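You operate a simulated robot arm through the tools that you are given. There is no shell and no other tool. Be economical: measure what you need, move in short steps, check, and stop when the job is done.

You run a simulated two-armed robot. Do the job below in one go: nothing can be reset, and whatever is moved stays where it is left.

Task
Take the duct cuff off the fan inlet and slacken its clamp.
Fine: fan off and stopped first; hold the cuff while the other hand backs the wing screw off half a turn or more; cuff on the table top, damper shut.
Where things are to end (x, y in the base frame): duct cuff within 60 mm of [870, 600].

The check looks at the end state, three seconds after you hand in, the way a careful person would. Anything else that was tipped, shoved, dropped, spilled or broken makes it a failure.

Robot
Two 7-joint arms with two-finger parallel grippers on one trunk, on a base that drives. Base frame: it is fixed to the floor where the robot stands at the start and does not move with it; the origin is under the middle of the robot, x ahead of it, y to its left, z up. Readings come in mm, rad, newtons and seconds.
The left shoulder is at the start at [50, 187, 835], the right one opposite. With the tool pointing down near the work surface each hand reaches from about 100 to 660 mm from the robot's upright axis, wherever it stands, measured 20 degrees to its own side. Places, roughly: clamp wing screw [900, 100, 700]; damper lever [600, 400, 500]; fan lever [600, 0, 500]; vent table [900, 400, 500]; vent table top [900, 600, 600]. Payload 3.43 kg a hand.
Tool frame (each hand has its own): the origin (TCP) lies between the finger pads and is the grasp point; the fingertips stand 30 mm ahead of it; z points along the fingers, y is the line along which they close. Largest opening 94 mm; finger width 28, thickness 10; the body of the gripper, 50 by 96 mm, starts 55 mm behind the TCP.
Orientation is told as [roll, pitch, yaw] about the base's x, y, z axes, in that order, counted from this pose: with the fingers straight down and closing along the base's y, the tool's x points along the base's -x, its y along +y and its z along -z.

Tools
- The arms move only by the tool apply_moves. It takes "left_steps", "right_steps" or both (then of equal length, played together; a hand with none holds still); each is a list of rows, each an object of numbers (a shift or turn left out is 0, a gripper value left out holds the last): "tx", "ty", "tz": the shift along the tool's x, y, z in mm; "wx", "wy", "wz": the turn, a rotation vector about the tool's x, y, z in rad. In form: [{"tx": .., "ty": .., "tz": .., "wx": .., "wy": .., "wz": ..}, ...]. A call has 1 to 12 rows; each row shifts and turns the commanded pose from where the row before left it, along the tool's axes as they then stand. "left_jaw" and "right_jaw" are, for a hand that has rows, the gripper command, from -1 (fully open) to 1 (shut), values between in proportion, set as the call begins (left out, the last holds). A row lasts 0.2 s, in which the tool goes at most 50 mm and 0.15 rad; a call with a longer step from one row to the next is refused whole, and so is a gripper value outside its range. A pose out of reach is approached as far as the arm can. The call stops where the force on the tool passes 90 N (or 10 N more than at its start, if that is more) or the arm is blocked; 0.2 s more then pass. The fingers move at their own pace (about 153 mm/s each) and stop on an object; they squeeze with about 40 N. The grip force told is the motor's: it shows also when the fingers shut on nothing. Time passes only in rows, and 0.2 s behind the last, so rows that do not move let the fingers close. It gives the time, the measured TCP pose, the force on the tool (base axes), the opening and the grip force at its end, in the units of the frame above (readings bear some noise), with the torque about the TCP (base axes, N m) and any sound that the robot's microphone picked up.
- Cameras (640 x 400 px; columns grow to the right, rows downward): "scene" is now at [147.7, 23.6, 1015.4]; the picture's right is [0.27, -0.96, 0.00], its down [-0.39, -0.11, -0.91] and it looks along [0.88, 0.25, -0.41] (base axes); focal length 214 px, centre (320, 200). "left" rides on the left gripper at [76, -14, -102] in its tool frame; the picture's right is [0.18, 0.98, 0.00], its down [-0.75, 0.14, -0.64] and it looks along [-0.63, 0.12, 0.77] (tool axes); focal length 243 px, centre (320, 200). "right" rides on the right gripper at [76, 14, -103] in its tool frame; the picture's right is [-0.18, 0.98, 0.00], its down [-0.75, -0.14, -0.64] and it looks along [-0.63, -0.12, 0.77] (tool axes); focal length 243 px, centre (320, 200).
- grab_frame(camera): a new picture of that camera. No time passes.
- raise_lower(by): slides the trunk up (or, below 0, down) by that many mm; the arms and the scene camera ride with it, the base frame stays. It gives what a move gives, with no picture.
- base_move(legs): drives the robot by 1 to 6 legs, each [ahead, left, turn to the left] in mm, mm and rad, along the robot's own axes; the way and the turn of a leg run together, so that a leg with both is an arc; at most 1500 mm and 3.142 rad a leg. The arms and the cameras ride along, it lands a little off, and it stops where it bumps. It gives what a move gives.
- aim_head(pan, tilt): turns the head with the scene camera to pan (to the left, within 1.396 rad either way) and tilt (down, from -0.506 to 1.204), counted from straight ahead of the robot. It gives what a move gives.
- measure_at(camera, pixels): there is no depth. For up to 12 entries [column, row, z] of the newest picture of that camera ("zoom" is the newest enlarged one), the place [x, y] in the base frame at which the ray of that pixel passes the height z, good to about 2 mm. No time passes.
- enlarge(camera, box): a new picture of the part [left, top, right, bottom] of that camera's present view, enlarged. No time passes.
- job_done(): hands the job in; it is judged then, once.

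Keep the steps short. Do not move on a guess: measure, check each grasp and each placing, and mend mistakes. In all there are 80 turns and 58 pictures (those below and enlarged ones count). Leave the grippers open and the arms clear of the work at the hand-in unless told otherwise, and finish with a single line.

The tools are called after ">>>" by a JSON object that holds its "name" and its "arguments". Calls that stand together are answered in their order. apply_moves: Moves the arms, as the interface text tells. Its arguments: {"type":"object","properties":{"left_steps":{"type":"array"},"left_jaw":{"type":"number"},"right_steps":{"type":"array"},"right_jaw":{"type":"number"}},"required":[]} The other tools are called the same way: raise_lower (by) slides the trunk up or down; base_move (legs) drives the base; aim_head (pan, tilt) turns the head that bears the scene camera; grab_frame (camera) takes a picture; measure_at (camera, pixels) gives the place at which the rays of pixels pass given heights; enlarge (camera, box) takes an enlarged picture of a part of a camera's view; job_done () hands the job in.

At the start:

```text
clock: 0.0
left_eef_pos: [404.7, 338.7, 990.6]
left_tool_rot: [-0.001, -0.001, 0.002]
left_force: [-0.3, 0.4, 0.3]
left_moment: [0.01, -0.01, -0.02]
left_width: 93.7
left_finger_force: 0.1
right_eef_pos: [461.6, -64.8, 998.4]
right_tool_rot: [0.001, -0.002, -0.002]
right_force: [-0.4, -0.4, 0.2]
right_moment: [-0.05, 0.01, -0.01]
right_width: 94.1
right_finger_force: 0.0
trunk travel left (down, up): [-50.0, 382.0]
robot x, y, heading: [-0.6, -0.7, -0.003]
head pan, tilt: [0.274, 0.419]
```

scene: 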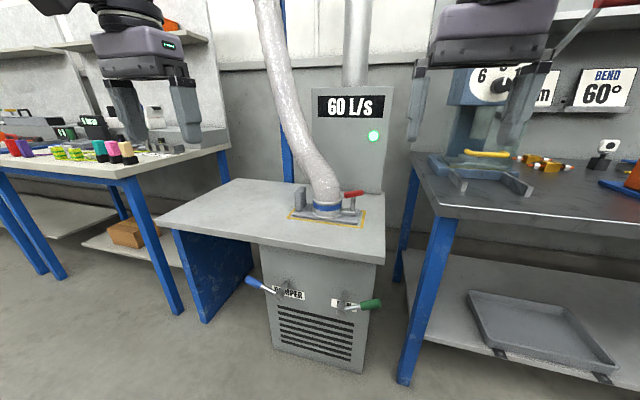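
right: 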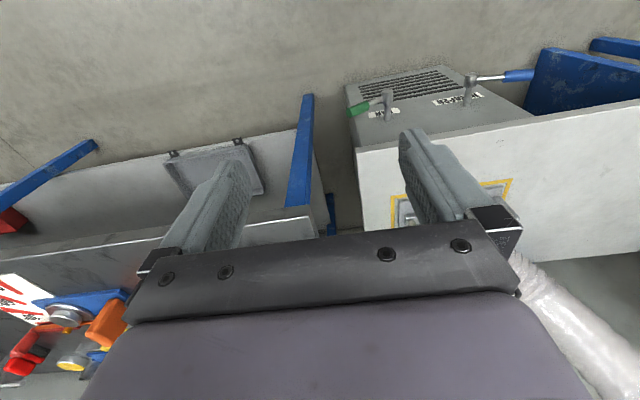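
left: 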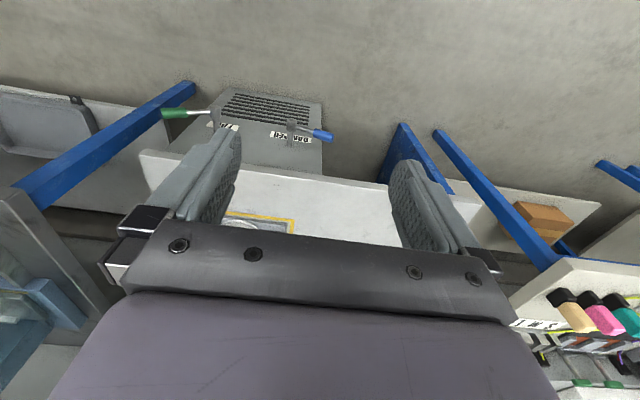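

I see the vent table with a duct, a cuff near (327,205), a red wing screw near (353,193), and damper and fan levers at (255,282) and (370,304). I'll enlarge both areas.

>>> {"name": "enlarge", "arguments": {"camera": "scene", "box": [270, 150, 400, 240]}}

>>> {"name": "enlarge", "arguments": {"camera": "scene", "box": [230, 250, 400, 360]}}

```text
4.44 times, centred on (335, 195) of scene
```

zoom: 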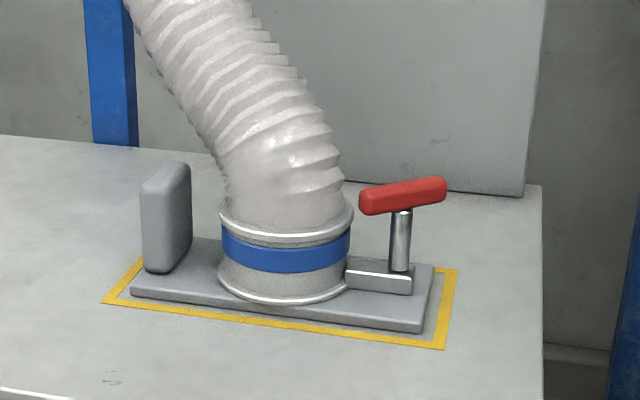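

```text
3.64 times, centred on (315, 305) of scene
```

zoom: 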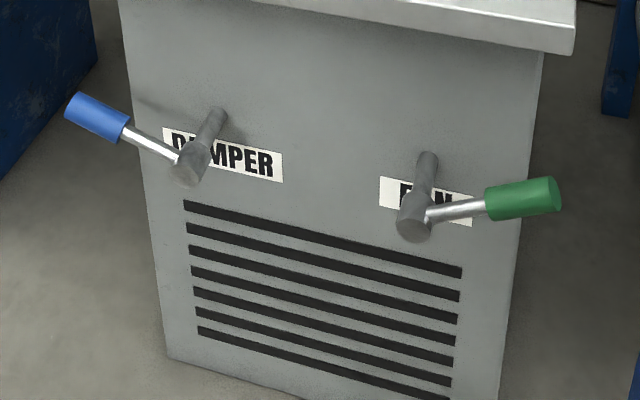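

Next I measure the table edge, cuff, tab, screw and levers, using guessed heights.

>>> {"name": "measure_at", "arguments": {"camera": "scene", "pixels": [[157, 222, 600], [384, 263, 600], [385, 190, 600], [228, 178, 600], [291, 218, 600], [360, 228, 600], [327, 217, 610], [302, 211, 615], [353, 196, 700], [350, 215, 620], [327, 204, 650]]}}

>>> {"name": "aim_head", "arguments": {"pan": 0.274, "tilt": 0.7}}

>>> {"name": "grab_frame", "arguments": {"camera": "scene"}}

```text
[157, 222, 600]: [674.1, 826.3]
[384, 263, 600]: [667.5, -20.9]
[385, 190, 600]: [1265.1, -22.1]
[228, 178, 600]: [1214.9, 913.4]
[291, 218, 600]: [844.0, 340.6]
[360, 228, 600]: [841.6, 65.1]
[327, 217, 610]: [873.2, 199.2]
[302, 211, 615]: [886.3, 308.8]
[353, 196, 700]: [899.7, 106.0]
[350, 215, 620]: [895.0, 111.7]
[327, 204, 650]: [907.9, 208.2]
```

```text
clock: 0.8
left_eef_pos: [404.8, 338.9, 991.2]
left_tool_rot: [0.001, -0.001, -0.002]
left_force: [0.5, 0.2, 0.1]
left_moment: [0.01, -0.02, 0.0]
left_width: 93.8
left_finger_force: 0.1
right_eef_pos: [461.2, -66.0, 998.4]
right_tool_rot: [0.001, -0.001, -0.002]
right_force: [-0.2, 0.7, -0.1]
right_moment: [0.01, -0.01, 0.0]
right_width: 94.0
right_finger_force: 0.0
trunk travel left (down, up): [-50.0, 382.0]
robot x, y, heading: [0.8, 0.8, -0.002]
head pan, tilt: [0.274, 0.7]
```

```text
52 pictures are left
```

scene: 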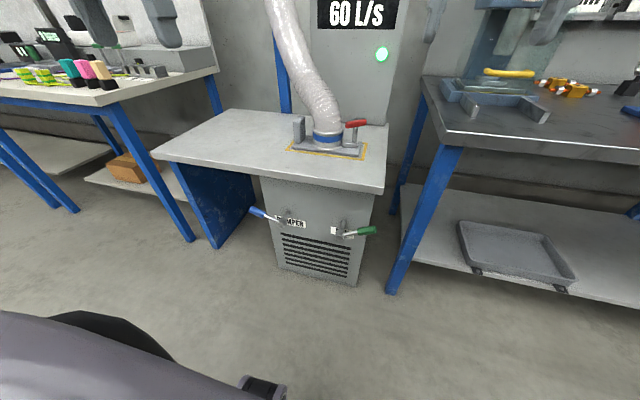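

The table top sits at z≈600, x 670–1240. I'll zoom in on the lever plates to look for position marks.

>>> {"name": "enlarge", "arguments": {"camera": "scene", "box": [240, 195, 320, 245]}}

>>> {"name": "enlarge", "arguments": {"camera": "scene", "box": [310, 205, 390, 255]}}

```text
8.00 times, centred on (280, 220) of scene
```

zoom: 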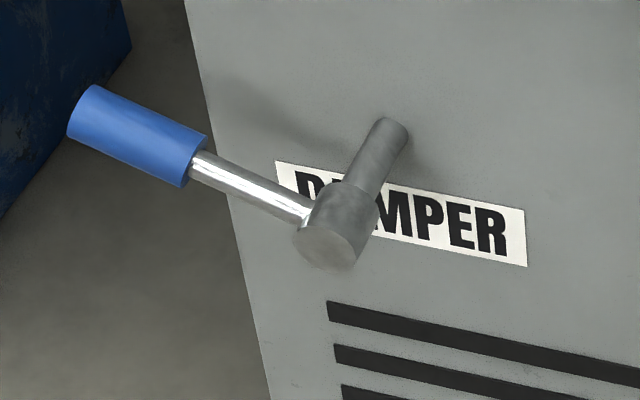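

```text
8.00 times, centred on (350, 230) of scene
```

zoom: 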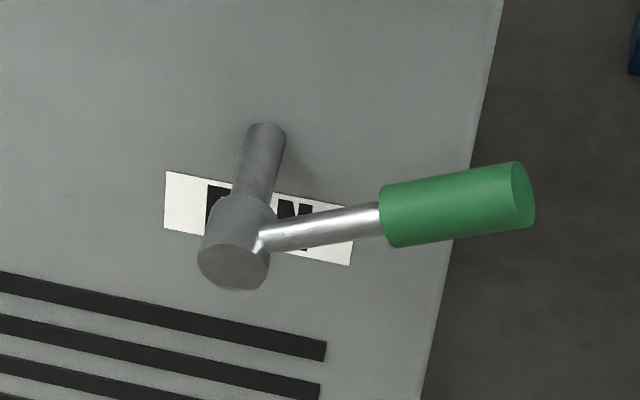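

There are no marks on the plates, so I'll work the levers and watch the readout. First I drive 150 mm ahead for reach, then look again.

>>> {"name": "base_move", "arguments": {"legs": [[150, 0, 0]]}}

>>> {"name": "aim_head", "arguments": {"pan": 0.2, "tilt": 0.75}}

>>> {"name": "grab_frame", "arguments": {"camera": "scene"}}

```text
clock: 2.2
left_eef_pos: [554.9, 340.6, 989.9]
left_tool_rot: [0.0, 0.0, 0.001]
left_force: [-0.6, 0.1, -0.1]
left_moment: [-0.01, -0.01, 0.04]
left_width: 93.9
left_finger_force: 0.1
right_eef_pos: [611.6, -64.5, 998.9]
right_tool_rot: [0.003, -0.002, 0.002]
right_force: [-0.8, 0.2, -0.4]
right_moment: [0.02, -0.04, 0.01]
right_width: 94.2
right_finger_force: 0.0
trunk travel left (down, up): [-50.0, 382.0]
robot x, y, heading: [151.5, -0.0, -0.0]
head pan, tilt: [0.274, 0.7]
```

```text
clock: 2.8
left_eef_pos: [554.1, 340.2, 990.8]
left_tool_rot: [-0.001, 0.0, 0.002]
left_force: [-0.7, 0.6, -0.3]
left_moment: [-0.01, 0.01, 0.03]
left_width: 94.0
left_finger_force: 0.1
right_eef_pos: [611.5, -65.3, 998.6]
right_tool_rot: [0.001, -0.001, 0.002]
right_force: [0.1, 0.0, 0.0]
right_moment: [0.01, 0.02, 0.02]
right_width: 94.1
right_finger_force: 0.1
trunk travel left (down, up): [-50.0, 382.0]
robot x, y, heading: [150.7, 1.3, 0.005]
head pan, tilt: [0.201, 0.75]
```

```text
49 pictures are left
```

scene: 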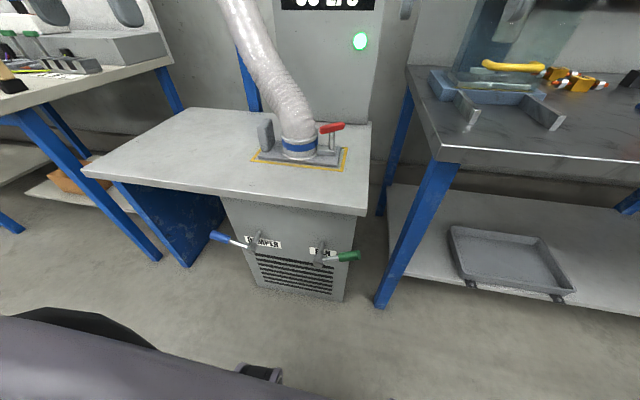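

I zoom in on both levers from the new position to triangulate them.

>>> {"name": "enlarge", "arguments": {"camera": "scene", "box": [200, 210, 376, 320]}}

```text
3.64 times, centred on (288, 265) of scene
```

zoom: 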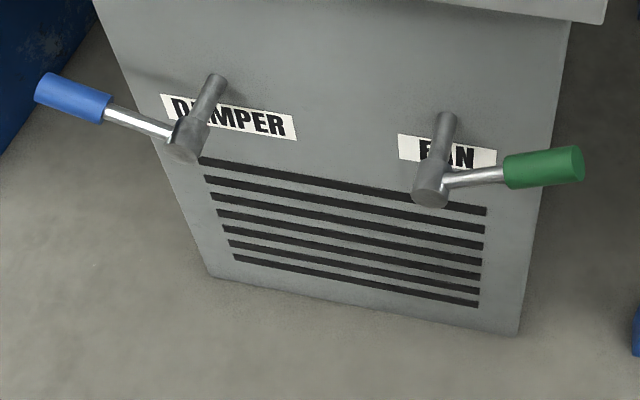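

>>> {"name": "measure_at", "arguments": {"camera": "zoom", "pixels": [[430, 193, 400], [430, 193, 450], [430, 193, 500], [543, 167, 400], [543, 167, 450], [543, 167, 500], [183, 147, 400], [183, 147, 450], [183, 147, 500], [73, 97, 400], [73, 97, 450], [73, 97, 500]]}}

```text
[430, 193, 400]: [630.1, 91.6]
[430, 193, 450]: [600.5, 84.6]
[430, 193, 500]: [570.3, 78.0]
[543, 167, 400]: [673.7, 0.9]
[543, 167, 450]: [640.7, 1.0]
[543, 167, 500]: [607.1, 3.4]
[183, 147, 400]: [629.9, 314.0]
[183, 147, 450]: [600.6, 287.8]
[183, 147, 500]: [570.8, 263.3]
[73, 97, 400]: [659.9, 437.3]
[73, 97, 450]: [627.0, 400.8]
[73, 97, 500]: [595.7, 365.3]
```

The lever hubs come out at about x=620, z=417. The fan handle is near (622, 4, 473) and the damper handle near (622, 395, 461). I'll shut the right gripper and bring it above the fan handle.

>>> {"name": "apply_moves", "arguments": {"right_steps": [{"ty": 37, "tz": 30}, {"ty": 38, "tz": 30}, {"tz": 48}, {"tz": 48}, {"tz": 48}, {"tz": 48}, {"tz": 48}, {"tz": 48}, {"tz": 48}, {"tz": 40}, {"tz": 22}], "right_jaw": 1}}

>>> {"name": "grab_frame", "arguments": {"camera": "right"}}

>>> {"name": "enlarge", "arguments": {"camera": "scene", "box": [200, 160, 440, 310]}}

```text
clock: 5.2
left_eef_pos: [555.6, 339.8, 990.7]
left_tool_rot: [0.0, 0.001, 0.002]
left_force: [-0.6, 0.0, -0.2]
left_moment: [0.02, 0.01, 0.01]
left_width: 93.9
left_finger_force: 0.1
right_eef_pos: [612.4, 11.6, 539.6]
right_tool_rot: [0.002, -0.001, 0.002]
right_force: [0.7, 0.2, -0.6]
right_moment: [0.0, 0.03, -0.01]
right_width: 0.0
right_finger_force: 33.1
trunk travel left (down, up): [-50.0, 382.0]
robot x, y, heading: [150.6, 3.3, -0.001]
head pan, tilt: [0.201, 0.75]
```

```text
47 pictures are left
```

right: 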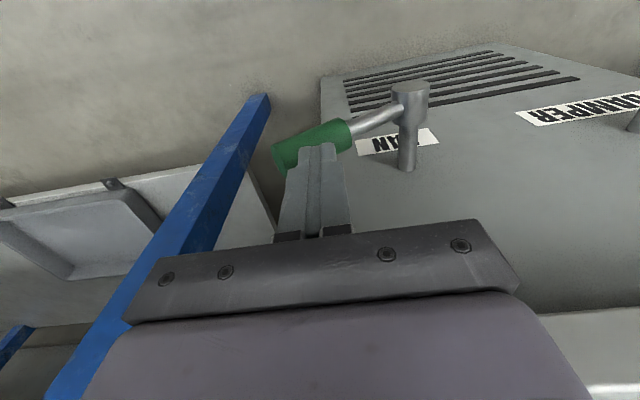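

```text
2.67 times, centred on (320, 235) of scene
```

zoom: 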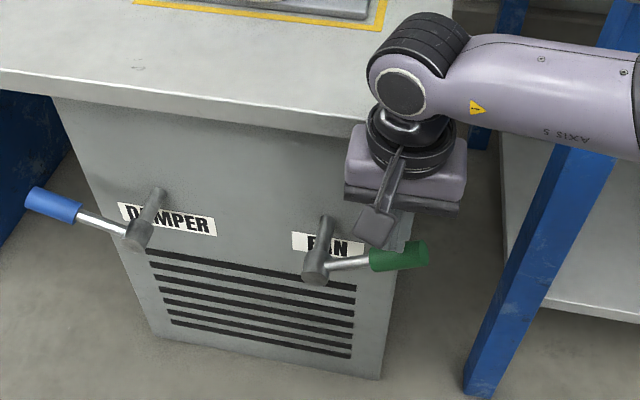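

The fingertip stands over the green grip. I check the alignment first.

>>> {"name": "measure_at", "arguments": {"camera": "right", "pixels": [[313, 142, 475], [290, 152, 478], [338, 133, 470], [410, 92, 417]]}}

```text
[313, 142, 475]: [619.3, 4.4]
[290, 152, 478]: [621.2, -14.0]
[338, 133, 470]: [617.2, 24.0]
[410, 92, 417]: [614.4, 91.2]
```

The handle lies along x≈618 and the finger covers 598–626, so they are lined up. I push straight down in small steps.

>>> {"name": "apply_moves", "arguments": {"right_steps": [{"tx": -4, "tz": 15}, {"tz": 15}, {"tz": 15}, {"tz": 15}, {"tz": 15}, {"tz": 15}]}}

>>> {"name": "grab_frame", "arguments": {"camera": "right"}}

>>> {"name": "grab_frame", "arguments": {"camera": "scene"}}

```text
clock: 6.0
left_eef_pos: [552.3, 338.5, 991.8]
left_tool_rot: [0.001, -0.004, 0.001]
left_force: [-0.4, 0.1, 0.1]
left_moment: [-0.02, 0.03, 0.01]
left_width: 93.6
left_finger_force: 0.1
right_eef_pos: [618.5, 14.8, 521.2]
right_tool_rot: [0.009, -0.012, 0.0]
right_force: [-13.6, -4.9, 37.2]
right_moment: [-0.51, 0.35, -0.13]
right_width: 0.0
right_finger_force: 33.0
trunk travel left (down, up): [-50.0, 382.0]
robot x, y, heading: [150.0, -2.2, -0.004]
head pan, tilt: [0.201, 0.75]
stopped in row 3 (right hand): the force on the tool passed its limit at 106 N (the readings are from after the stop); the commanded pose is now the measured one
```

```text
45 pictures are left
```

right: 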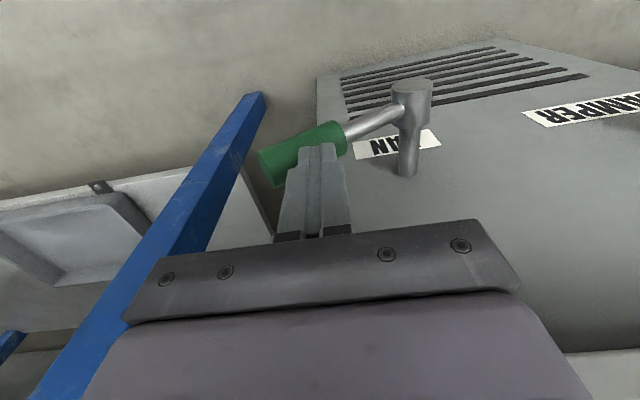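

```text
44 pictures are left
```

scene: 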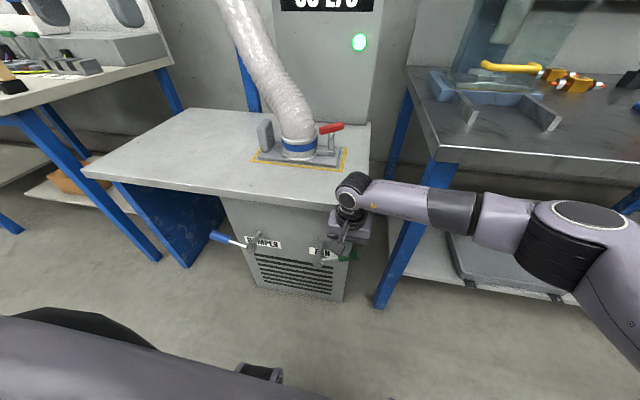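

The lever did not give at about 100 N, so it is at its lower stop and off must be upward. I lift clear and back off, then turn the right hand to point ahead. With the tool rolled, the fingers can take the handle and swing it about the hub.

>>> {"name": "apply_moves", "arguments": {"right_steps": [{"tz": -40}, {"tz": -40, "tx": 20}, {"tx": 45, "ty": -10}, {"tx": 30, "ty": -10}]}}

>>> {"name": "base_move", "arguments": {"legs": [[-60, 0, 0]]}}

>>> {"name": "apply_moves", "arguments": {"right_steps": [{"wy": -0.143}, {"wy": -0.143}, {"wy": -0.143}, {"wy": -0.143}, {"wy": -0.143}, {"wy": -0.143}, {"wy": -0.143}, {"wy": -0.143}, {"wy": -0.143}, {"wy": -0.143}, {"wy": -0.141}], "right_jaw": -0.2}}

```text
clock: 7.0
left_eef_pos: [554.5, 340.2, 990.9]
left_tool_rot: [0.0, 0.0, 0.001]
left_force: [-0.3, -0.1, -1.0]
left_moment: [0.03, 0.01, -0.01]
left_width: 94.1
left_finger_force: 0.1
right_eef_pos: [522.6, -5.1, 595.3]
right_tool_rot: [0.003, -0.01, -0.002]
right_force: [-0.6, 1.3, 0.6]
right_moment: [0.0, 0.02, 0.0]
right_width: 0.0
right_finger_force: 33.2
trunk travel left (down, up): [-50.0, 382.0]
robot x, y, heading: [148.6, 0.7, -0.006]
head pan, tilt: [0.201, 0.75]
```

```text
clock: 7.9
left_eef_pos: [494.6, 338.9, 991.3]
left_tool_rot: [0.001, -0.001, 0.002]
left_force: [0.6, 0.1, 0.2]
left_moment: [-0.03, 0.0, 0.0]
left_width: 94.2
left_finger_force: 0.0
right_eef_pos: [462.7, -5.7, 594.6]
right_tool_rot: [0.002, -0.009, 0.001]
right_force: [-0.1, -0.2, 0.0]
right_moment: [0.02, 0.0, 0.02]
right_width: 0.0
right_finger_force: 33.1
trunk travel left (down, up): [-50.0, 382.0]
robot x, y, heading: [87.4, -0.5, 0.001]
head pan, tilt: [0.201, 0.75]
```

```text
clock: 10.3
left_eef_pos: [494.6, 340.8, 989.8]
left_tool_rot: [-0.001, 0.0, 0.001]
left_force: [-0.8, -1.0, -0.3]
left_moment: [0.02, 0.01, 0.0]
left_width: 94.2
left_finger_force: 0.0
right_eef_pos: [504.1, -15.5, 602.9]
right_tool_rot: [2.41, -1.551, -2.446]
right_force: [0.2, 0.2, 0.7]
right_moment: [0.01, 0.02, -0.02]
right_width: 56.5
right_finger_force: 0.0
right hand out of reach, approached as far as the arm can: row 11
trunk travel left (down, up): [-50.0, 382.0]
robot x, y, heading: [89.6, 0.3, 0.007]
head pan, tilt: [0.201, 0.75]
```

The hand now points ahead, just short of the commanded pose because it was close to the body. I move it forward, down and level with the handle, then roll by about 0.95 rad.

>>> {"name": "apply_moves", "arguments": {"right_steps": [{"tz": 40}, {"tz": 43, "tx": 38}, {"tx": 38, "ty": 5}, {"tx": 38, "ty": 5}, {"wz": 0.136}, {"wz": 0.136}, {"wz": 0.136}, {"wz": 0.136}, {"wz": 0.136}, {"wz": 0.136}, {"wz": 0.136}]}}

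>>> {"name": "grab_frame", "arguments": {"camera": "right"}}

>>> {"name": "enlarge", "arguments": {"camera": "scene", "box": [200, 160, 440, 310]}}

```text
refused: row 2 steps farther than a row can; nothing moved
```

```text
43 pictures are left
```

right: 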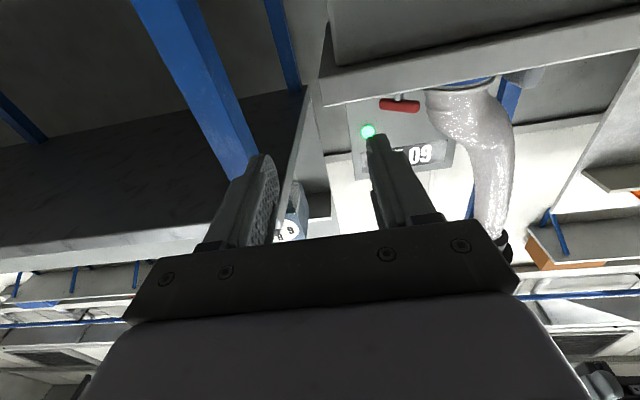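

```text
2.67 times, centred on (320, 235) of scene
```

zoom: 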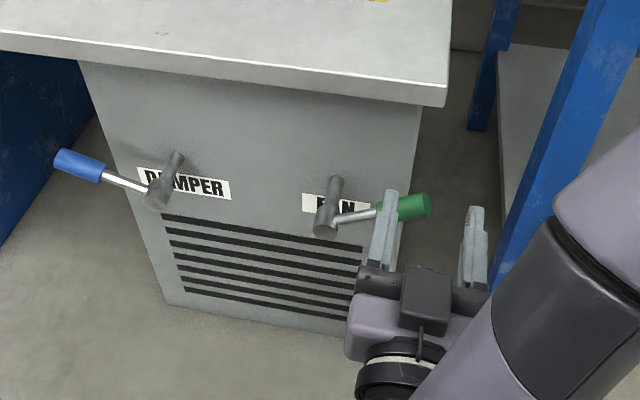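

One row was too long, so I resend it with smaller steps.

>>> {"name": "apply_moves", "arguments": {"right_steps": [{"tz": 40}, {"tz": 40}, {"tx": 38}, {"tx": 38, "ty": 5}, {"tx": 38, "ty": 5}, {"wz": 0.136}, {"wz": 0.136}, {"wz": 0.136}, {"wz": 0.136}, {"wz": 0.136}, {"wz": 0.136}, {"wz": 0.136}]}}

>>> {"name": "grab_frame", "arguments": {"camera": "right"}}

>>> {"name": "enlarge", "arguments": {"camera": "scene", "box": [240, 180, 400, 280]}}

```text
clock: 12.9
left_eef_pos: [494.2, 339.8, 991.6]
left_tool_rot: [0.001, 0.0, 0.003]
left_force: [0.3, -0.5, 0.2]
left_moment: [-0.01, -0.02, 0.03]
left_width: 94.2
left_finger_force: 0.1
right_eef_pos: [568.7, 24.3, 556.7]
right_tool_rot: [1.582, -0.616, -1.615]
right_force: [0.4, 0.0, -1.3]
right_moment: [-0.01, 0.03, -0.02]
right_width: 56.4
right_finger_force: 0.1
right hand out of reach, approached as far as the arm can: row 3, 4, 5
trunk travel left (down, up): [-50.0, 382.0]
robot x, y, heading: [90.5, 1.5, 0.005]
head pan, tilt: [0.201, 0.75]
```

```text
41 pictures are left
```

right: 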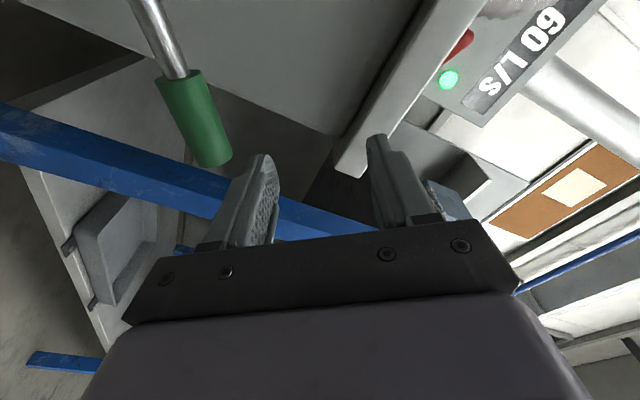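

```text
4.00 times, centred on (320, 230) of scene
```

zoom: 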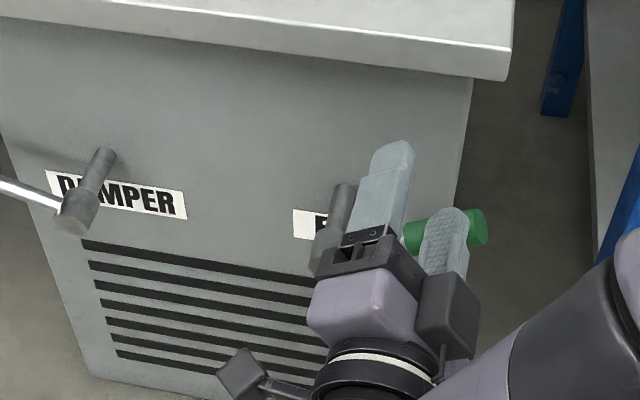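

The low pose was out of reach. I back the base 60 mm so the arm can stretch, and lower the trunk 50 mm.

>>> {"name": "base_move", "arguments": {"legs": [[-60, 0, 0]]}}

>>> {"name": "raise_lower", "arguments": {"by": -50}}

>>> {"name": "apply_moves", "arguments": {"right_steps": [{}]}}

```text
clock: 13.9
left_eef_pos: [435.0, 339.1, 991.0]
left_tool_rot: [0.0, -0.001, 0.0]
left_force: [-0.8, -0.3, -0.4]
left_moment: [-0.01, 0.04, 0.01]
left_width: 94.1
left_finger_force: 0.0
right_eef_pos: [508.6, 23.5, 554.3]
right_tool_rot: [1.577, -0.62, -1.615]
right_force: [-0.6, -0.5, 0.0]
right_moment: [0.01, 0.0, 0.01]
right_width: 56.4
right_finger_force: 0.1
trunk travel left (down, up): [-50.0, 382.0]
robot x, y, heading: [31.1, -1.9, -0.003]
head pan, tilt: [0.201, 0.75]
```

```text
clock: 14.8
left_eef_pos: [435.5, 339.1, 940.2]
left_tool_rot: [0.001, 0.0, 0.001]
left_force: [0.0, 0.3, 0.3]
left_moment: [-0.01, 0.0, -0.02]
left_width: 94.1
left_finger_force: 0.0
right_eef_pos: [509.6, 21.9, 504.1]
right_tool_rot: [1.575, -0.619, -1.618]
right_force: [0.3, 0.2, -0.4]
right_moment: [-0.02, -0.03, 0.01]
right_width: 56.7
right_finger_force: 0.0
trunk travel left (down, up): [0.0, 432.0]
robot x, y, heading: [26.4, 1.1, -0.002]
head pan, tilt: [0.201, 0.75]
```

```text
clock: 15.2
left_eef_pos: [435.4, 339.0, 941.0]
left_tool_rot: [0.0, 0.001, 0.0]
left_force: [0.6, -0.4, -0.6]
left_moment: [-0.03, 0.02, 0.04]
left_width: 94.0
left_finger_force: 0.1
right_eef_pos: [509.9, 22.5, 504.5]
right_tool_rot: [1.575, -0.621, -1.617]
right_force: [-0.6, 0.6, -0.1]
right_moment: [0.02, 0.02, 0.0]
right_width: 56.2
right_finger_force: 0.0
trunk travel left (down, up): [0.0, 432.0]
robot x, y, heading: [31.7, 2.5, -0.0]
head pan, tilt: [0.201, 0.75]
```

The hand now points ahead with the fingers closing square to the handle, at (510, 22, 504). I shift it about 31 mm across towards the handle line and look before going in.

>>> {"name": "apply_moves", "arguments": {"right_steps": [{"ty": -16}, {"ty": -15}, {"tz": 20}, {"tz": 20}]}}

>>> {"name": "grab_frame", "arguments": {"camera": "right"}}

>>> {"name": "enlarge", "arguments": {"camera": "scene", "box": [240, 160, 400, 260]}}

```text
clock: 16.2
left_eef_pos: [435.4, 339.2, 940.7]
left_tool_rot: [-0.001, 0.001, 0.0]
left_force: [-0.2, 0.3, 0.0]
left_moment: [0.05, 0.02, 0.03]
left_width: 93.9
left_finger_force: 0.0
right_eef_pos: [541.9, 24.8, 509.9]
right_tool_rot: [1.569, -0.621, -1.614]
right_force: [-0.4, 0.1, 0.2]
right_moment: [-0.04, -0.01, -0.02]
right_width: 56.4
right_finger_force: 0.0
right hand out of reach, approached as far as the arm can: row 1, 2, 3, 4
trunk travel left (down, up): [0.0, 432.0]
robot x, y, heading: [30.0, 2.0, -0.0]
head pan, tilt: [0.201, 0.75]
```

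```text
39 pictures are left
```

right: 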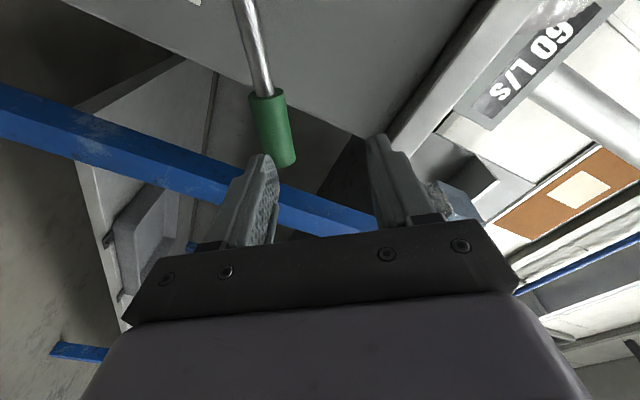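

```text
4.00 times, centred on (320, 210) of scene
```

zoom: 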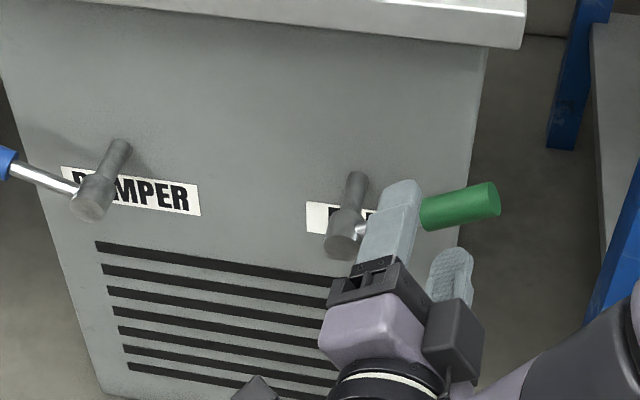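

The forward-pointing pose stays out of reach this low. It is simpler to go back to fingers-down, put the shut fingers outside the handle's end, and push it towards +y so the lever swings up over its hub. I return the orientation.

>>> {"name": "apply_moves", "arguments": {"right_steps": [{"tx": -29, "ty": 40}, {"tx": -29, "ty": 40}, {"tx": -40, "ty": -29}, {"wz": -0.136}, {"wz": -0.136}, {"wz": -0.136}, {"wz": -0.136}, {"wz": -0.136}, {"wz": -0.136}, {"wz": -0.136}]}}

>>> {"name": "apply_moves", "arguments": {"right_steps": [{"wy": 0.143}, {"wy": 0.143}, {"wy": 0.143}, {"wy": 0.143}, {"wy": 0.143}, {"wy": 0.143}, {"wy": 0.143}, {"wy": 0.143}, {"wy": 0.143}, {"wy": 0.143}, {"wy": 0.141}], "right_jaw": 1}}

>>> {"name": "base_move", "arguments": {"legs": [[60, 0, 0]]}}

```text
clock: 18.4
left_eef_pos: [434.4, 338.4, 942.1]
left_tool_rot: [-0.001, 0.0, -0.001]
left_force: [-1.1, 0.7, -0.5]
left_moment: [-0.01, 0.02, 0.0]
left_width: 93.9
left_finger_force: 0.1
right_eef_pos: [541.0, -26.2, 608.9]
right_tool_rot: [-2.46, -1.566, 2.417]
right_force: [-0.1, -0.9, 0.8]
right_moment: [-0.01, -0.01, -0.01]
right_width: 56.5
right_finger_force: 0.0
trunk travel left (down, up): [0.0, 432.0]
robot x, y, heading: [28.1, 0.8, -0.004]
head pan, tilt: [0.201, 0.75]
```

```text
clock: 20.8
left_eef_pos: [436.9, 339.6, 940.5]
left_tool_rot: [0.001, 0.0, -0.001]
left_force: [0.1, 0.2, 0.2]
left_moment: [-0.05, 0.02, 0.03]
left_width: 94.2
left_finger_force: 0.0
right_eef_pos: [540.9, -26.5, 610.3]
right_tool_rot: [0.002, -0.002, -0.039]
right_force: [0.6, 0.7, 0.2]
right_moment: [0.0, 0.04, -0.01]
right_width: 0.1
right_finger_force: 32.9
trunk travel left (down, up): [0.0, 432.0]
robot x, y, heading: [24.4, 2.4, -0.002]
head pan, tilt: [0.201, 0.75]
```

```text
clock: 21.8
left_eef_pos: [495.1, 339.7, 941.0]
left_tool_rot: [0.0, 0.0, -0.001]
left_force: [-0.6, -0.6, 1.0]
left_moment: [-0.01, -0.02, 0.01]
left_width: 94.2
left_finger_force: 0.0
right_eef_pos: [599.3, -26.5, 608.9]
right_tool_rot: [0.0, -0.005, -0.04]
right_force: [-0.1, 0.6, -0.7]
right_moment: [0.01, -0.02, 0.0]
right_width: 0.0
right_finger_force: 32.6
trunk travel left (down, up): [0.0, 432.0]
robot x, y, heading: [91.0, 2.5, 0.004]
head pan, tilt: [0.201, 0.75]
```

Now I place the shut fingers outside the handle end, at (616, -65, 490).

>>> {"name": "apply_moves", "arguments": {"right_steps": [{"ty": -20, "tx": -8}, {"ty": -20, "tx": -9}, {"tz": 40}, {"tz": 40}, {"tz": 38}]}}

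>>> {"name": "grab_frame", "arguments": {"camera": "right"}}

```text
clock: 23.0
left_eef_pos: [495.0, 339.4, 942.2]
left_tool_rot: [-0.002, -0.001, 0.001]
left_force: [0.1, -1.5, 0.4]
left_moment: [0.02, -0.02, -0.01]
left_width: 93.9
left_finger_force: 0.0
right_eef_pos: [615.3, -68.7, 491.7]
right_tool_rot: [0.001, -0.006, -0.043]
right_force: [0.0, 0.0, 1.2]
right_moment: [-0.01, -0.03, -0.03]
right_width: 0.0
right_finger_force: 32.8
trunk travel left (down, up): [0.0, 432.0]
robot x, y, heading: [87.1, -1.2, 0.0]
head pan, tilt: [0.201, 0.75]
```

```text
37 pictures are left
```

right: 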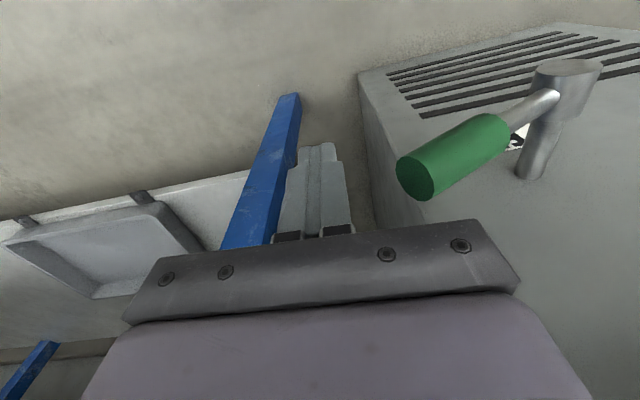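

>>> {"name": "measure_at", "arguments": {"camera": "right", "pixels": [[418, 177, 490], [418, 177, 500], [418, 177, 510], [480, 135, 480], [565, 85, 417], [313, 148, 462]]}}

```text
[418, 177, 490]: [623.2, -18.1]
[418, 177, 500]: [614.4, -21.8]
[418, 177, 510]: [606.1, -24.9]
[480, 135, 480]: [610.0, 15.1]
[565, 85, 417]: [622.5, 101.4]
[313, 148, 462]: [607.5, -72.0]
```

The handle end is at about (616, -21, 498) and the finger spans z 462–545 beside it. I push towards +y in small steps.

>>> {"name": "apply_moves", "arguments": {"right_steps": [{"ty": 15}, {"ty": 12}, {"ty": 12}, {"ty": 12}, {"ty": 12}, {"ty": 12}, {"ty": 12}]}}

>>> {"name": "grab_frame", "arguments": {"camera": "right"}}

```text
clock: 24.0
left_eef_pos: [495.2, 338.1, 938.6]
left_tool_rot: [0.0, 0.002, -0.002]
left_force: [-0.5, 0.0, -0.5]
left_moment: [-0.02, -0.02, 0.03]
left_width: 94.1
left_finger_force: 0.0
right_eef_pos: [623.6, -34.2, 492.6]
right_tool_rot: [-0.015, -0.002, -0.084]
right_force: [-0.7, -0.4, 0.7]
right_moment: [-0.05, -0.02, -0.01]
right_width: 0.0
right_finger_force: 33.2
trunk travel left (down, up): [0.0, 432.0]
robot x, y, heading: [90.4, 1.8, -0.003]
head pan, tilt: [0.201, 0.75]
stopped in row 5 (right hand): the force on the tool passed its limit at 104 N (the readings are from after the stop); the commanded pose is now the measured one
```

```text
36 pictures are left
```

right: 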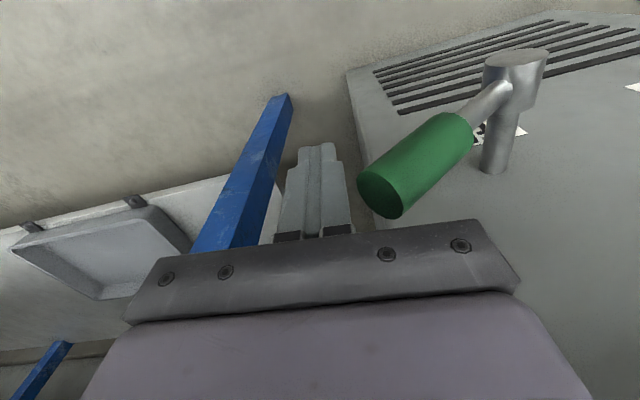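

>>> {"name": "measure_at", "arguments": {"camera": "right", "pixels": [[380, 193, 490], [380, 193, 500], [380, 193, 510], [380, 193, 520], [512, 72, 417]]}}

>>> {"name": "enlarge", "arguments": {"camera": "scene", "box": [240, 170, 400, 270]}}

```text
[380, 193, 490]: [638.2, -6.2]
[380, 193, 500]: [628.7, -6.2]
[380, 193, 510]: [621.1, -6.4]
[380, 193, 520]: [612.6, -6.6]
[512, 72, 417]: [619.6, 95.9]
```

```text
4.00 times, centred on (320, 220) of scene
```

zoom: 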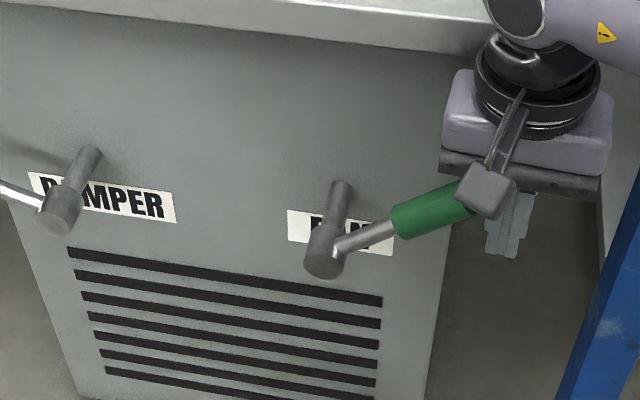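

The lever did turn: its end rose from about (-21, 498) to (-6, 514), roughly 36° to 44°. Pushing works but it is stiff or damped, so I correct x and yaw and push more slowly.

>>> {"name": "apply_moves", "arguments": {"right_steps": [{"ty": -6, "wz": -0.08}, {"tx": 5}, {"ty": 6}, {"ty": 4}, {"ty": 4}, {"ty": 4}, {"ty": 4}, {"ty": 4}, {"ty": 4}, {"ty": 4}, {"ty": 4}, {"ty": 4}]}}

```text
clock: 26.6
left_eef_pos: [493.5, 334.9, 942.9]
left_tool_rot: [0.002, -0.002, -0.004]
left_force: [0.3, -0.4, 0.8]
left_moment: [0.0, 0.02, 0.01]
left_width: 94.2
left_finger_force: 0.1
right_eef_pos: [619.7, -1.4, 496.0]
right_tool_rot: [-0.014, -0.009, -0.007]
right_force: [-8.0, -21.0, 30.7]
right_moment: [1.5, -0.4, 0.18]
right_width: 0.0
right_finger_force: 33.0
trunk travel left (down, up): [0.0, 432.0]
robot x, y, heading: [90.5, -3.2, -0.008]
head pan, tilt: [0.201, 0.75]
```

It now moves steadily at about 30 N. I continue, rising a little so the handle end stays clear of the gripper body.

>>> {"name": "apply_moves", "arguments": {"right_steps": [{"ty": 5, "tz": -2}, {"ty": 5, "tz": -2}, {"ty": 5, "tz": -2}, {"ty": 5, "tz": -2}, {"ty": 5, "tz": -2}, {"ty": 5, "tz": -2}, {"ty": 5, "tz": -2}, {"ty": 5, "tz": -2}, {"ty": 5}, {"ty": 5}, {"ty": 5}, {"ty": 5}]}}

>>> {"name": "grab_frame", "arguments": {"camera": "scene"}}

```text
clock: 27.5
left_eef_pos: [493.6, 333.7, 942.3]
left_tool_rot: [0.0, -0.004, -0.007]
left_force: [0.3, 0.2, 0.1]
left_moment: [-0.02, -0.05, 0.04]
left_width: 94.0
left_finger_force: 0.0
right_eef_pos: [617.3, 4.5, 500.4]
right_tool_rot: [-0.032, 0.004, -0.022]
right_force: [-26.8, -16.1, 22.9]
right_moment: [1.3, -2.22, 0.36]
right_width: 0.0
right_finger_force: 33.1
trunk travel left (down, up): [0.0, 432.0]
robot x, y, heading: [85.7, -2.1, -0.006]
head pan, tilt: [0.201, 0.75]
stopped in row 4 (right hand): the force on the tool passed its limit at 92 N (the readings are from after the stop); the commanded pose is now the measured one
```

```text
34 pictures are left
```

scene: 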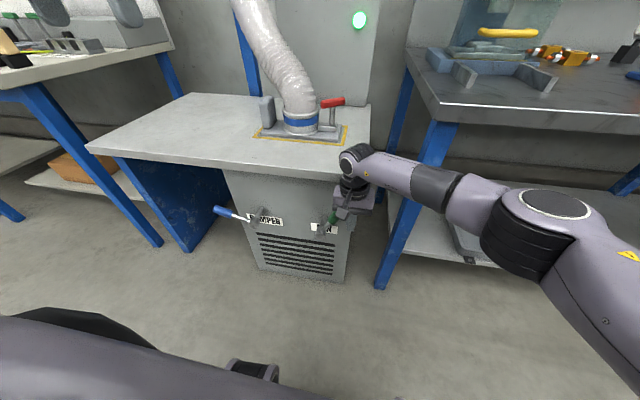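

>>> {"name": "enlarge", "arguments": {"camera": "scene", "box": [280, 170, 400, 245]}}

>>> {"name": "grab_frame", "arguments": {"camera": "right"}}

```text
5.33 times, centred on (340, 208) of scene
```

zoom: 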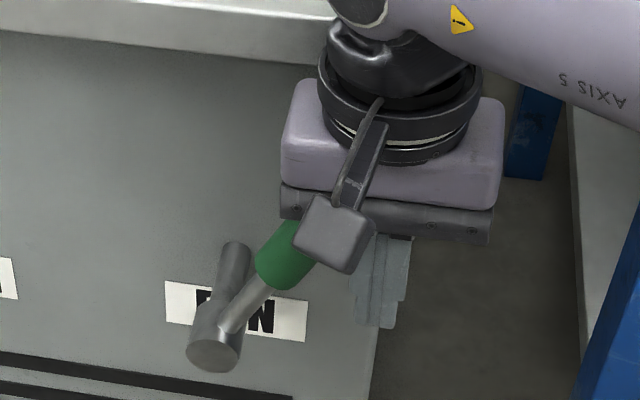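

```text
32 pictures are left
```

right: 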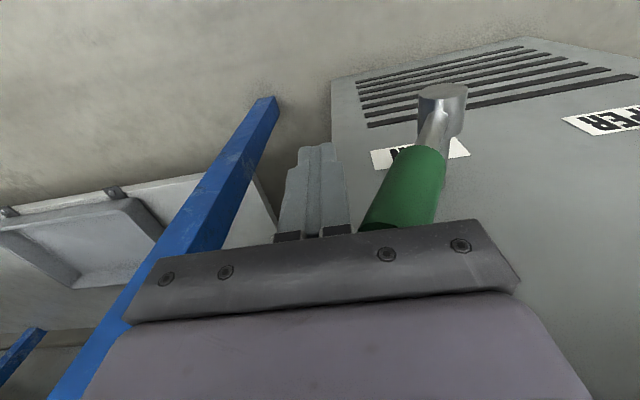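

The handle end met the gripper body. I back off 5 mm, rise 42 mm so only the fingers touch the grip, and push on.

>>> {"name": "apply_moves", "arguments": {"right_steps": [{"ty": -6}, {"tz": -21}, {"tz": -21, "wx": -0.03}, {"ty": 6}, {"ty": 6}, {"ty": 6}, {"ty": 6}, {"ty": 6}, {"ty": 6}, {"ty": 6}, {"ty": 6}, {"ty": 6}]}}

>>> {"name": "grab_frame", "arguments": {"camera": "right"}}

```text
clock: 30.1
left_eef_pos: [493.9, 333.8, 943.5]
left_tool_rot: [0.001, -0.005, -0.006]
left_force: [-0.5, 0.0, -0.5]
left_moment: [0.02, -0.03, -0.01]
left_width: 94.0
left_finger_force: 0.0
right_eef_pos: [617.9, 53.1, 540.5]
right_tool_rot: [-0.008, 0.013, -0.022]
right_force: [-59.4, -34.7, 4.4]
right_moment: [2.87, -4.91, -0.7]
right_width: 0.0
right_finger_force: 32.7
trunk travel left (down, up): [0.0, 432.0]
robot x, y, heading: [88.6, -1.0, -0.003]
head pan, tilt: [0.201, 0.75]
```

```text
31 pictures are left
```

right: 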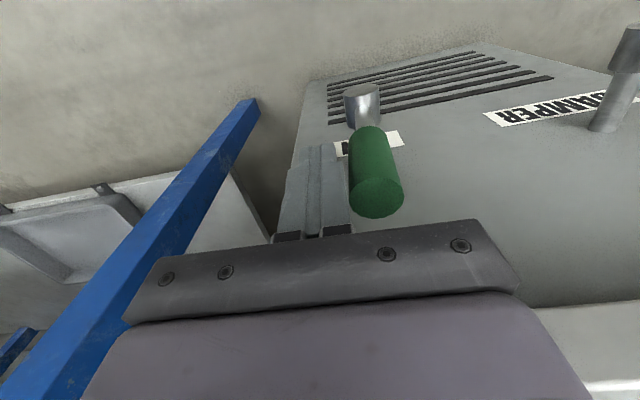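

A -59 N force in x with that moment means the wrist is touching the table's front edge. I back off about 11 mm in x, which still covers the handle, and go on.

>>> {"name": "apply_moves", "arguments": {"right_steps": [{"tx": 6}, {"tx": 6}, {}]}}

>>> {"name": "apply_moves", "arguments": {"right_steps": [{"ty": 6}, {"ty": 6}, {"ty": 6}, {"ty": 6}, {"ty": 6}, {"ty": 6}]}}

>>> {"name": "grab_frame", "arguments": {"camera": "right"}}

```text
clock: 30.9
left_eef_pos: [495.7, 336.0, 941.4]
left_tool_rot: [-0.001, 0.0, -0.004]
left_force: [-0.2, 0.3, -0.2]
left_moment: [-0.02, -0.02, 0.02]
left_width: 94.2
left_finger_force: 0.0
right_eef_pos: [610.6, 55.4, 539.1]
right_tool_rot: [-0.002, 0.006, -0.023]
right_force: [0.7, 0.5, 0.2]
right_moment: [-0.01, 0.03, 0.0]
right_width: 0.0
right_finger_force: 33.0
trunk travel left (down, up): [0.0, 432.0]
robot x, y, heading: [87.2, 0.9, -0.003]
head pan, tilt: [0.201, 0.75]
```

```text
clock: 32.3
left_eef_pos: [493.1, 337.2, 941.5]
left_tool_rot: [-0.001, -0.005, -0.005]
left_force: [0.7, -0.2, 1.0]
left_moment: [0.01, 0.01, -0.01]
left_width: 94.0
left_finger_force: 0.2
right_eef_pos: [616.7, 61.6, 538.1]
right_tool_rot: [-0.003, 0.022, -0.051]
right_force: [-81.4, 18.0, -1.4]
right_moment: [-1.7, -6.53, 2.16]
right_width: 0.0
right_finger_force: 33.2
right hand out of reach, approached as far as the arm can: row 5, 6
trunk travel left (down, up): [0.0, 432.0]
robot x, y, heading: [89.7, -1.5, -0.004]
head pan, tilt: [0.201, 0.75]
```

```text
30 pictures are left
```

right: 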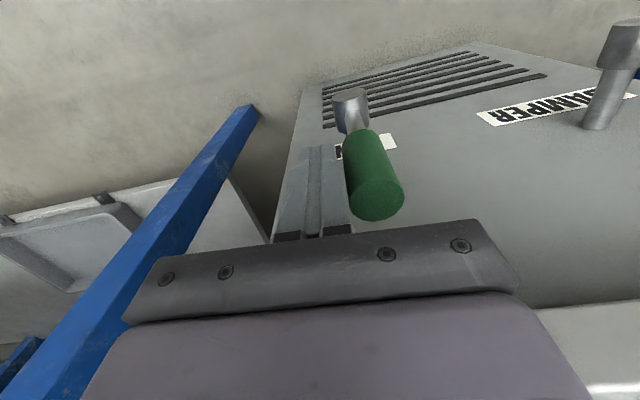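

The arm's reach is running out on this side because the robot stands too far right. I back the hand off and up, then drive the base 200 mm left so the right hand works in its comfortable zone.

>>> {"name": "apply_moves", "arguments": {"right_steps": [{"tx": 20, "ty": -15}, {"tx": 25}, {"tx": 25}, {"tz": -45}, {"tz": -45}, {"wz": -0.04}]}}

>>> {"name": "base_move", "arguments": {"legs": [[0, 220, 0]]}}

>>> {"name": "apply_moves", "arguments": {"right_steps": [{"ty": -45}, {"ty": -45}, {"ty": -45}, {"ty": -45}, {"ty": -40}]}}

>>> {"name": "grab_frame", "arguments": {"camera": "scene"}}

```text
clock: 33.7
left_eef_pos: [495.7, 335.4, 940.5]
left_tool_rot: [0.0, 0.001, -0.004]
left_force: [0.7, 0.5, 0.4]
left_moment: [0.01, 0.0, 0.01]
left_width: 93.9
left_finger_force: 0.1
right_eef_pos: [538.2, 65.0, 631.5]
right_tool_rot: [-0.002, 0.006, 0.017]
right_force: [-0.4, -0.5, 1.3]
right_moment: [0.0, 0.01, -0.02]
right_width: 0.1
right_finger_force: 33.1
trunk travel left (down, up): [0.0, 432.0]
robot x, y, heading: [85.0, -1.1, -0.004]
head pan, tilt: [0.201, 0.75]
```

```text
clock: 36.2
left_eef_pos: [498.6, 551.1, 941.4]
left_tool_rot: [0.001, 0.0, -0.009]
left_force: [-0.8, -0.2, -0.9]
left_moment: [-0.01, 0.03, 0.0]
left_width: 94.2
left_finger_force: 0.0
right_eef_pos: [539.8, 279.8, 631.1]
right_tool_rot: [-0.001, 0.004, 0.015]
right_force: [0.5, 0.2, 0.5]
right_moment: [0.01, -0.02, 0.03]
right_width: 0.1
right_finger_force: 33.1
trunk travel left (down, up): [0.0, 432.0]
robot x, y, heading: [91.1, 214.2, -0.01]
head pan, tilt: [0.201, 0.75]
```

```text
clock: 37.4
left_eef_pos: [498.5, 549.8, 940.1]
left_tool_rot: [0.001, 0.0, -0.01]
left_force: [0.6, -0.8, 0.6]
left_moment: [0.0, -0.03, -0.02]
left_width: 94.1
left_finger_force: 0.0
right_eef_pos: [540.8, 60.2, 633.2]
right_tool_rot: [-0.003, 0.006, 0.016]
right_force: [-0.5, 0.1, 0.2]
right_moment: [0.0, -0.03, 0.0]
right_width: 0.0
right_finger_force: 32.6
trunk travel left (down, up): [0.0, 432.0]
robot x, y, heading: [89.8, 215.0, -0.009]
head pan, tilt: [0.201, 0.75]
```

```text
29 pictures are left
```

scene: 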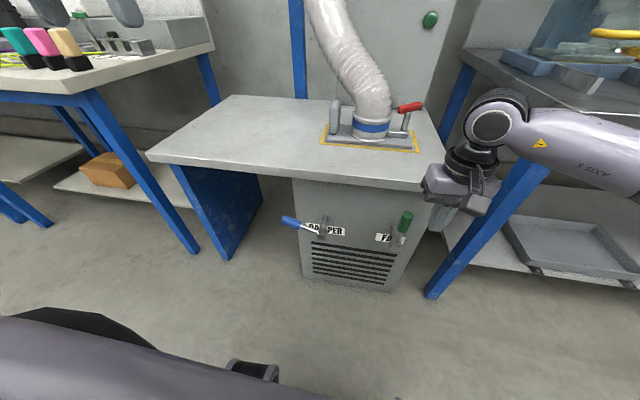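

The lamp has gone dark with the fan lever near vertical. I tilt up to read the display and zoom in on the lever.

>>> {"name": "enlarge", "arguments": {"camera": "scene", "box": [270, 195, 430, 295]}}

>>> {"name": "aim_head", "arguments": {"pan": 0.0, "tilt": 0.4}}

>>> {"name": "grab_frame", "arguments": {"camera": "scene"}}

```text
4.00 times, centred on (350, 245) of scene
```

zoom: 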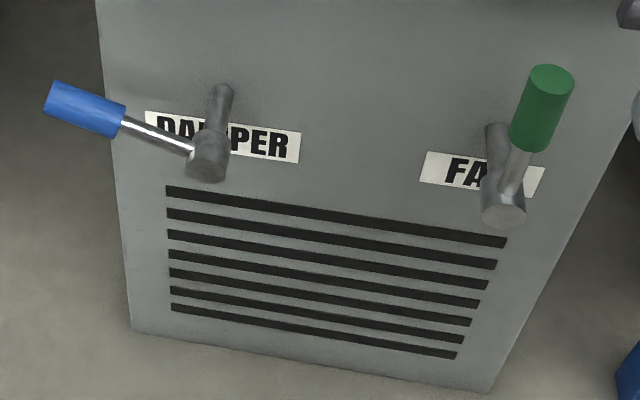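

```text
clock: 38.2
left_eef_pos: [500.4, 551.2, 940.5]
left_tool_rot: [0.001, 0.0, -0.009]
left_force: [0.4, -0.4, 0.5]
left_moment: [-0.01, 0.03, 0.03]
left_width: 94.2
left_finger_force: 0.1
right_eef_pos: [541.2, 60.8, 632.4]
right_tool_rot: [-0.002, 0.005, 0.014]
right_force: [-0.3, 0.4, -0.3]
right_moment: [-0.02, -0.01, -0.03]
right_width: 0.3
right_finger_force: 33.1
trunk travel left (down, up): [0.0, 432.0]
robot x, y, heading: [88.5, 211.7, -0.011]
head pan, tilt: [0.0, 0.4]
```

```text
27 pictures are left
```

scene: 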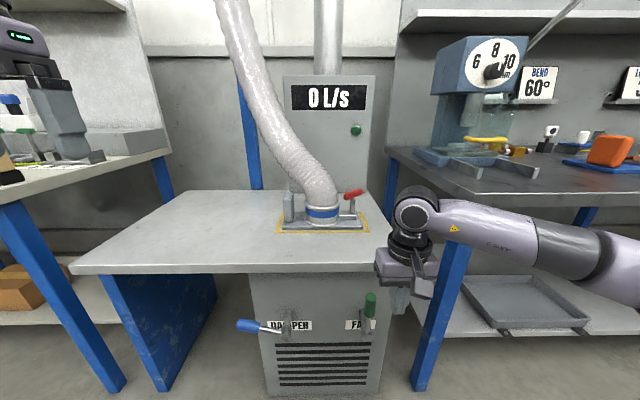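

It reads 0 L/s with the lamp off, so the fan is off. To seat the lever properly I push it a little further to its stop, with the fingers at x≈611 and entering from the right.

>>> {"name": "apply_moves", "arguments": {"right_steps": [{"ty": -35}, {"tz": 45}, {"tz": 45}, {"tx": -35}, {"tx": -35}, {"ty": 15}, {"ty": 12}, {"ty": 5}, {"ty": 5}, {"ty": 5}, {"ty": 5}, {"ty": 5}]}}

>>> {"name": "grab_frame", "arguments": {"camera": "right"}}

```text
clock: 40.8
left_eef_pos: [498.3, 547.8, 940.9]
left_tool_rot: [0.001, -0.001, -0.011]
left_force: [0.5, 0.3, 0.0]
left_moment: [-0.01, -0.03, 0.0]
left_width: 94.1
left_finger_force: 0.0
right_eef_pos: [612.3, 63.1, 539.9]
right_tool_rot: [-0.022, 0.008, -0.009]
right_force: [-8.8, -59.1, 13.6]
right_moment: [0.69, -0.17, -0.2]
right_width: 0.0
right_finger_force: 33.0
trunk travel left (down, up): [0.0, 432.0]
robot x, y, heading: [88.6, 215.7, -0.012]
head pan, tilt: [0.0, 0.4]
```

```text
26 pictures are left
```

right: 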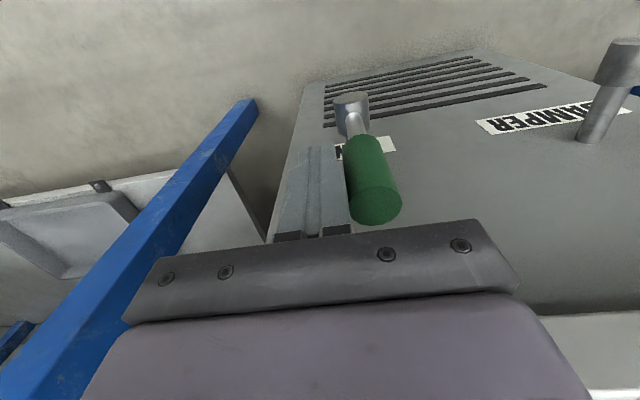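

The hand meets a firm 59 N at the same place, so the lever is at its off stop. I retract the right hand and bring the left hand, shut, out and down beside the damper handle.

>>> {"name": "apply_moves", "arguments": {"right_steps": [{"ty": -25}, {"tx": 35}, {"tx": 35}, {"tz": -45}, {"tz": -45}, {"tz": -45}, {"tz": -45}, {"tz": -45}, {"tz": -45}, {}, {}, {}], "left_steps": [{"ty": -30}, {"ty": -38}, {"tz": 45}, {"tz": 45}, {"tz": 45}, {"tz": 45}, {"tz": 45}, {"tz": 45}, {"tz": 45}, {"tz": 45}, {"tz": 45}, {"tz": 45}], "left_jaw": 1}}

>>> {"name": "apply_moves", "arguments": {"left_steps": [{"tx": -38}, {"tx": -38}, {"tx": -37}]}}

>>> {"name": "grab_frame", "arguments": {"camera": "left"}}

```text
clock: 43.4
left_eef_pos: [499.1, 484.0, 489.4]
left_tool_rot: [-0.001, 0.0, -0.01]
left_force: [-0.3, -0.4, -0.4]
left_moment: [-0.01, -0.01, -0.01]
left_width: 0.3
left_finger_force: 32.4
right_eef_pos: [542.3, 52.7, 810.0]
right_tool_rot: [-0.003, 0.006, 0.016]
right_force: [0.3, -0.1, 0.2]
right_moment: [0.01, -0.01, 0.01]
right_width: 0.0
right_finger_force: 33.1
trunk travel left (down, up): [0.0, 432.0]
robot x, y, heading: [91.3, 207.4, -0.009]
head pan, tilt: [0.0, 0.4]
```

```text
clock: 44.2
left_eef_pos: [587.5, 498.5, 514.3]
left_tool_rot: [0.0, 0.0, -0.01]
left_force: [-0.1, 0.0, -0.4]
left_moment: [0.0, -0.04, -0.02]
left_width: 0.1
left_finger_force: 33.2
left hand out of reach, approached as far as the arm can: row 2, 3
right_eef_pos: [540.8, 54.2, 809.4]
right_tool_rot: [-0.002, 0.005, 0.015]
right_force: [0.7, 0.5, 0.4]
right_moment: [0.0, -0.01, 0.0]
right_width: 0.0
right_finger_force: 33.0
trunk travel left (down, up): [0.0, 432.0]
robot x, y, heading: [88.4, 216.1, -0.009]
head pan, tilt: [0.0, 0.4]
```

```text
25 pictures are left
```

left: 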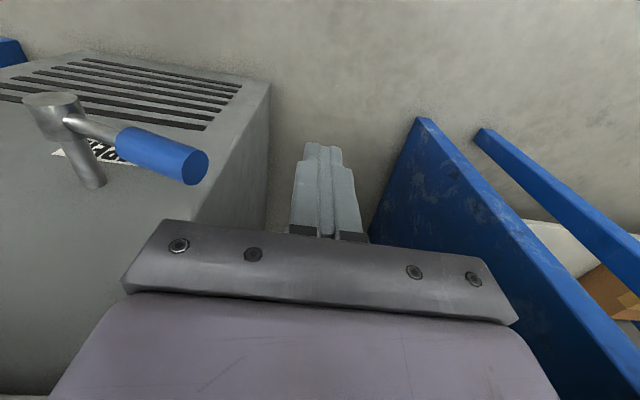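

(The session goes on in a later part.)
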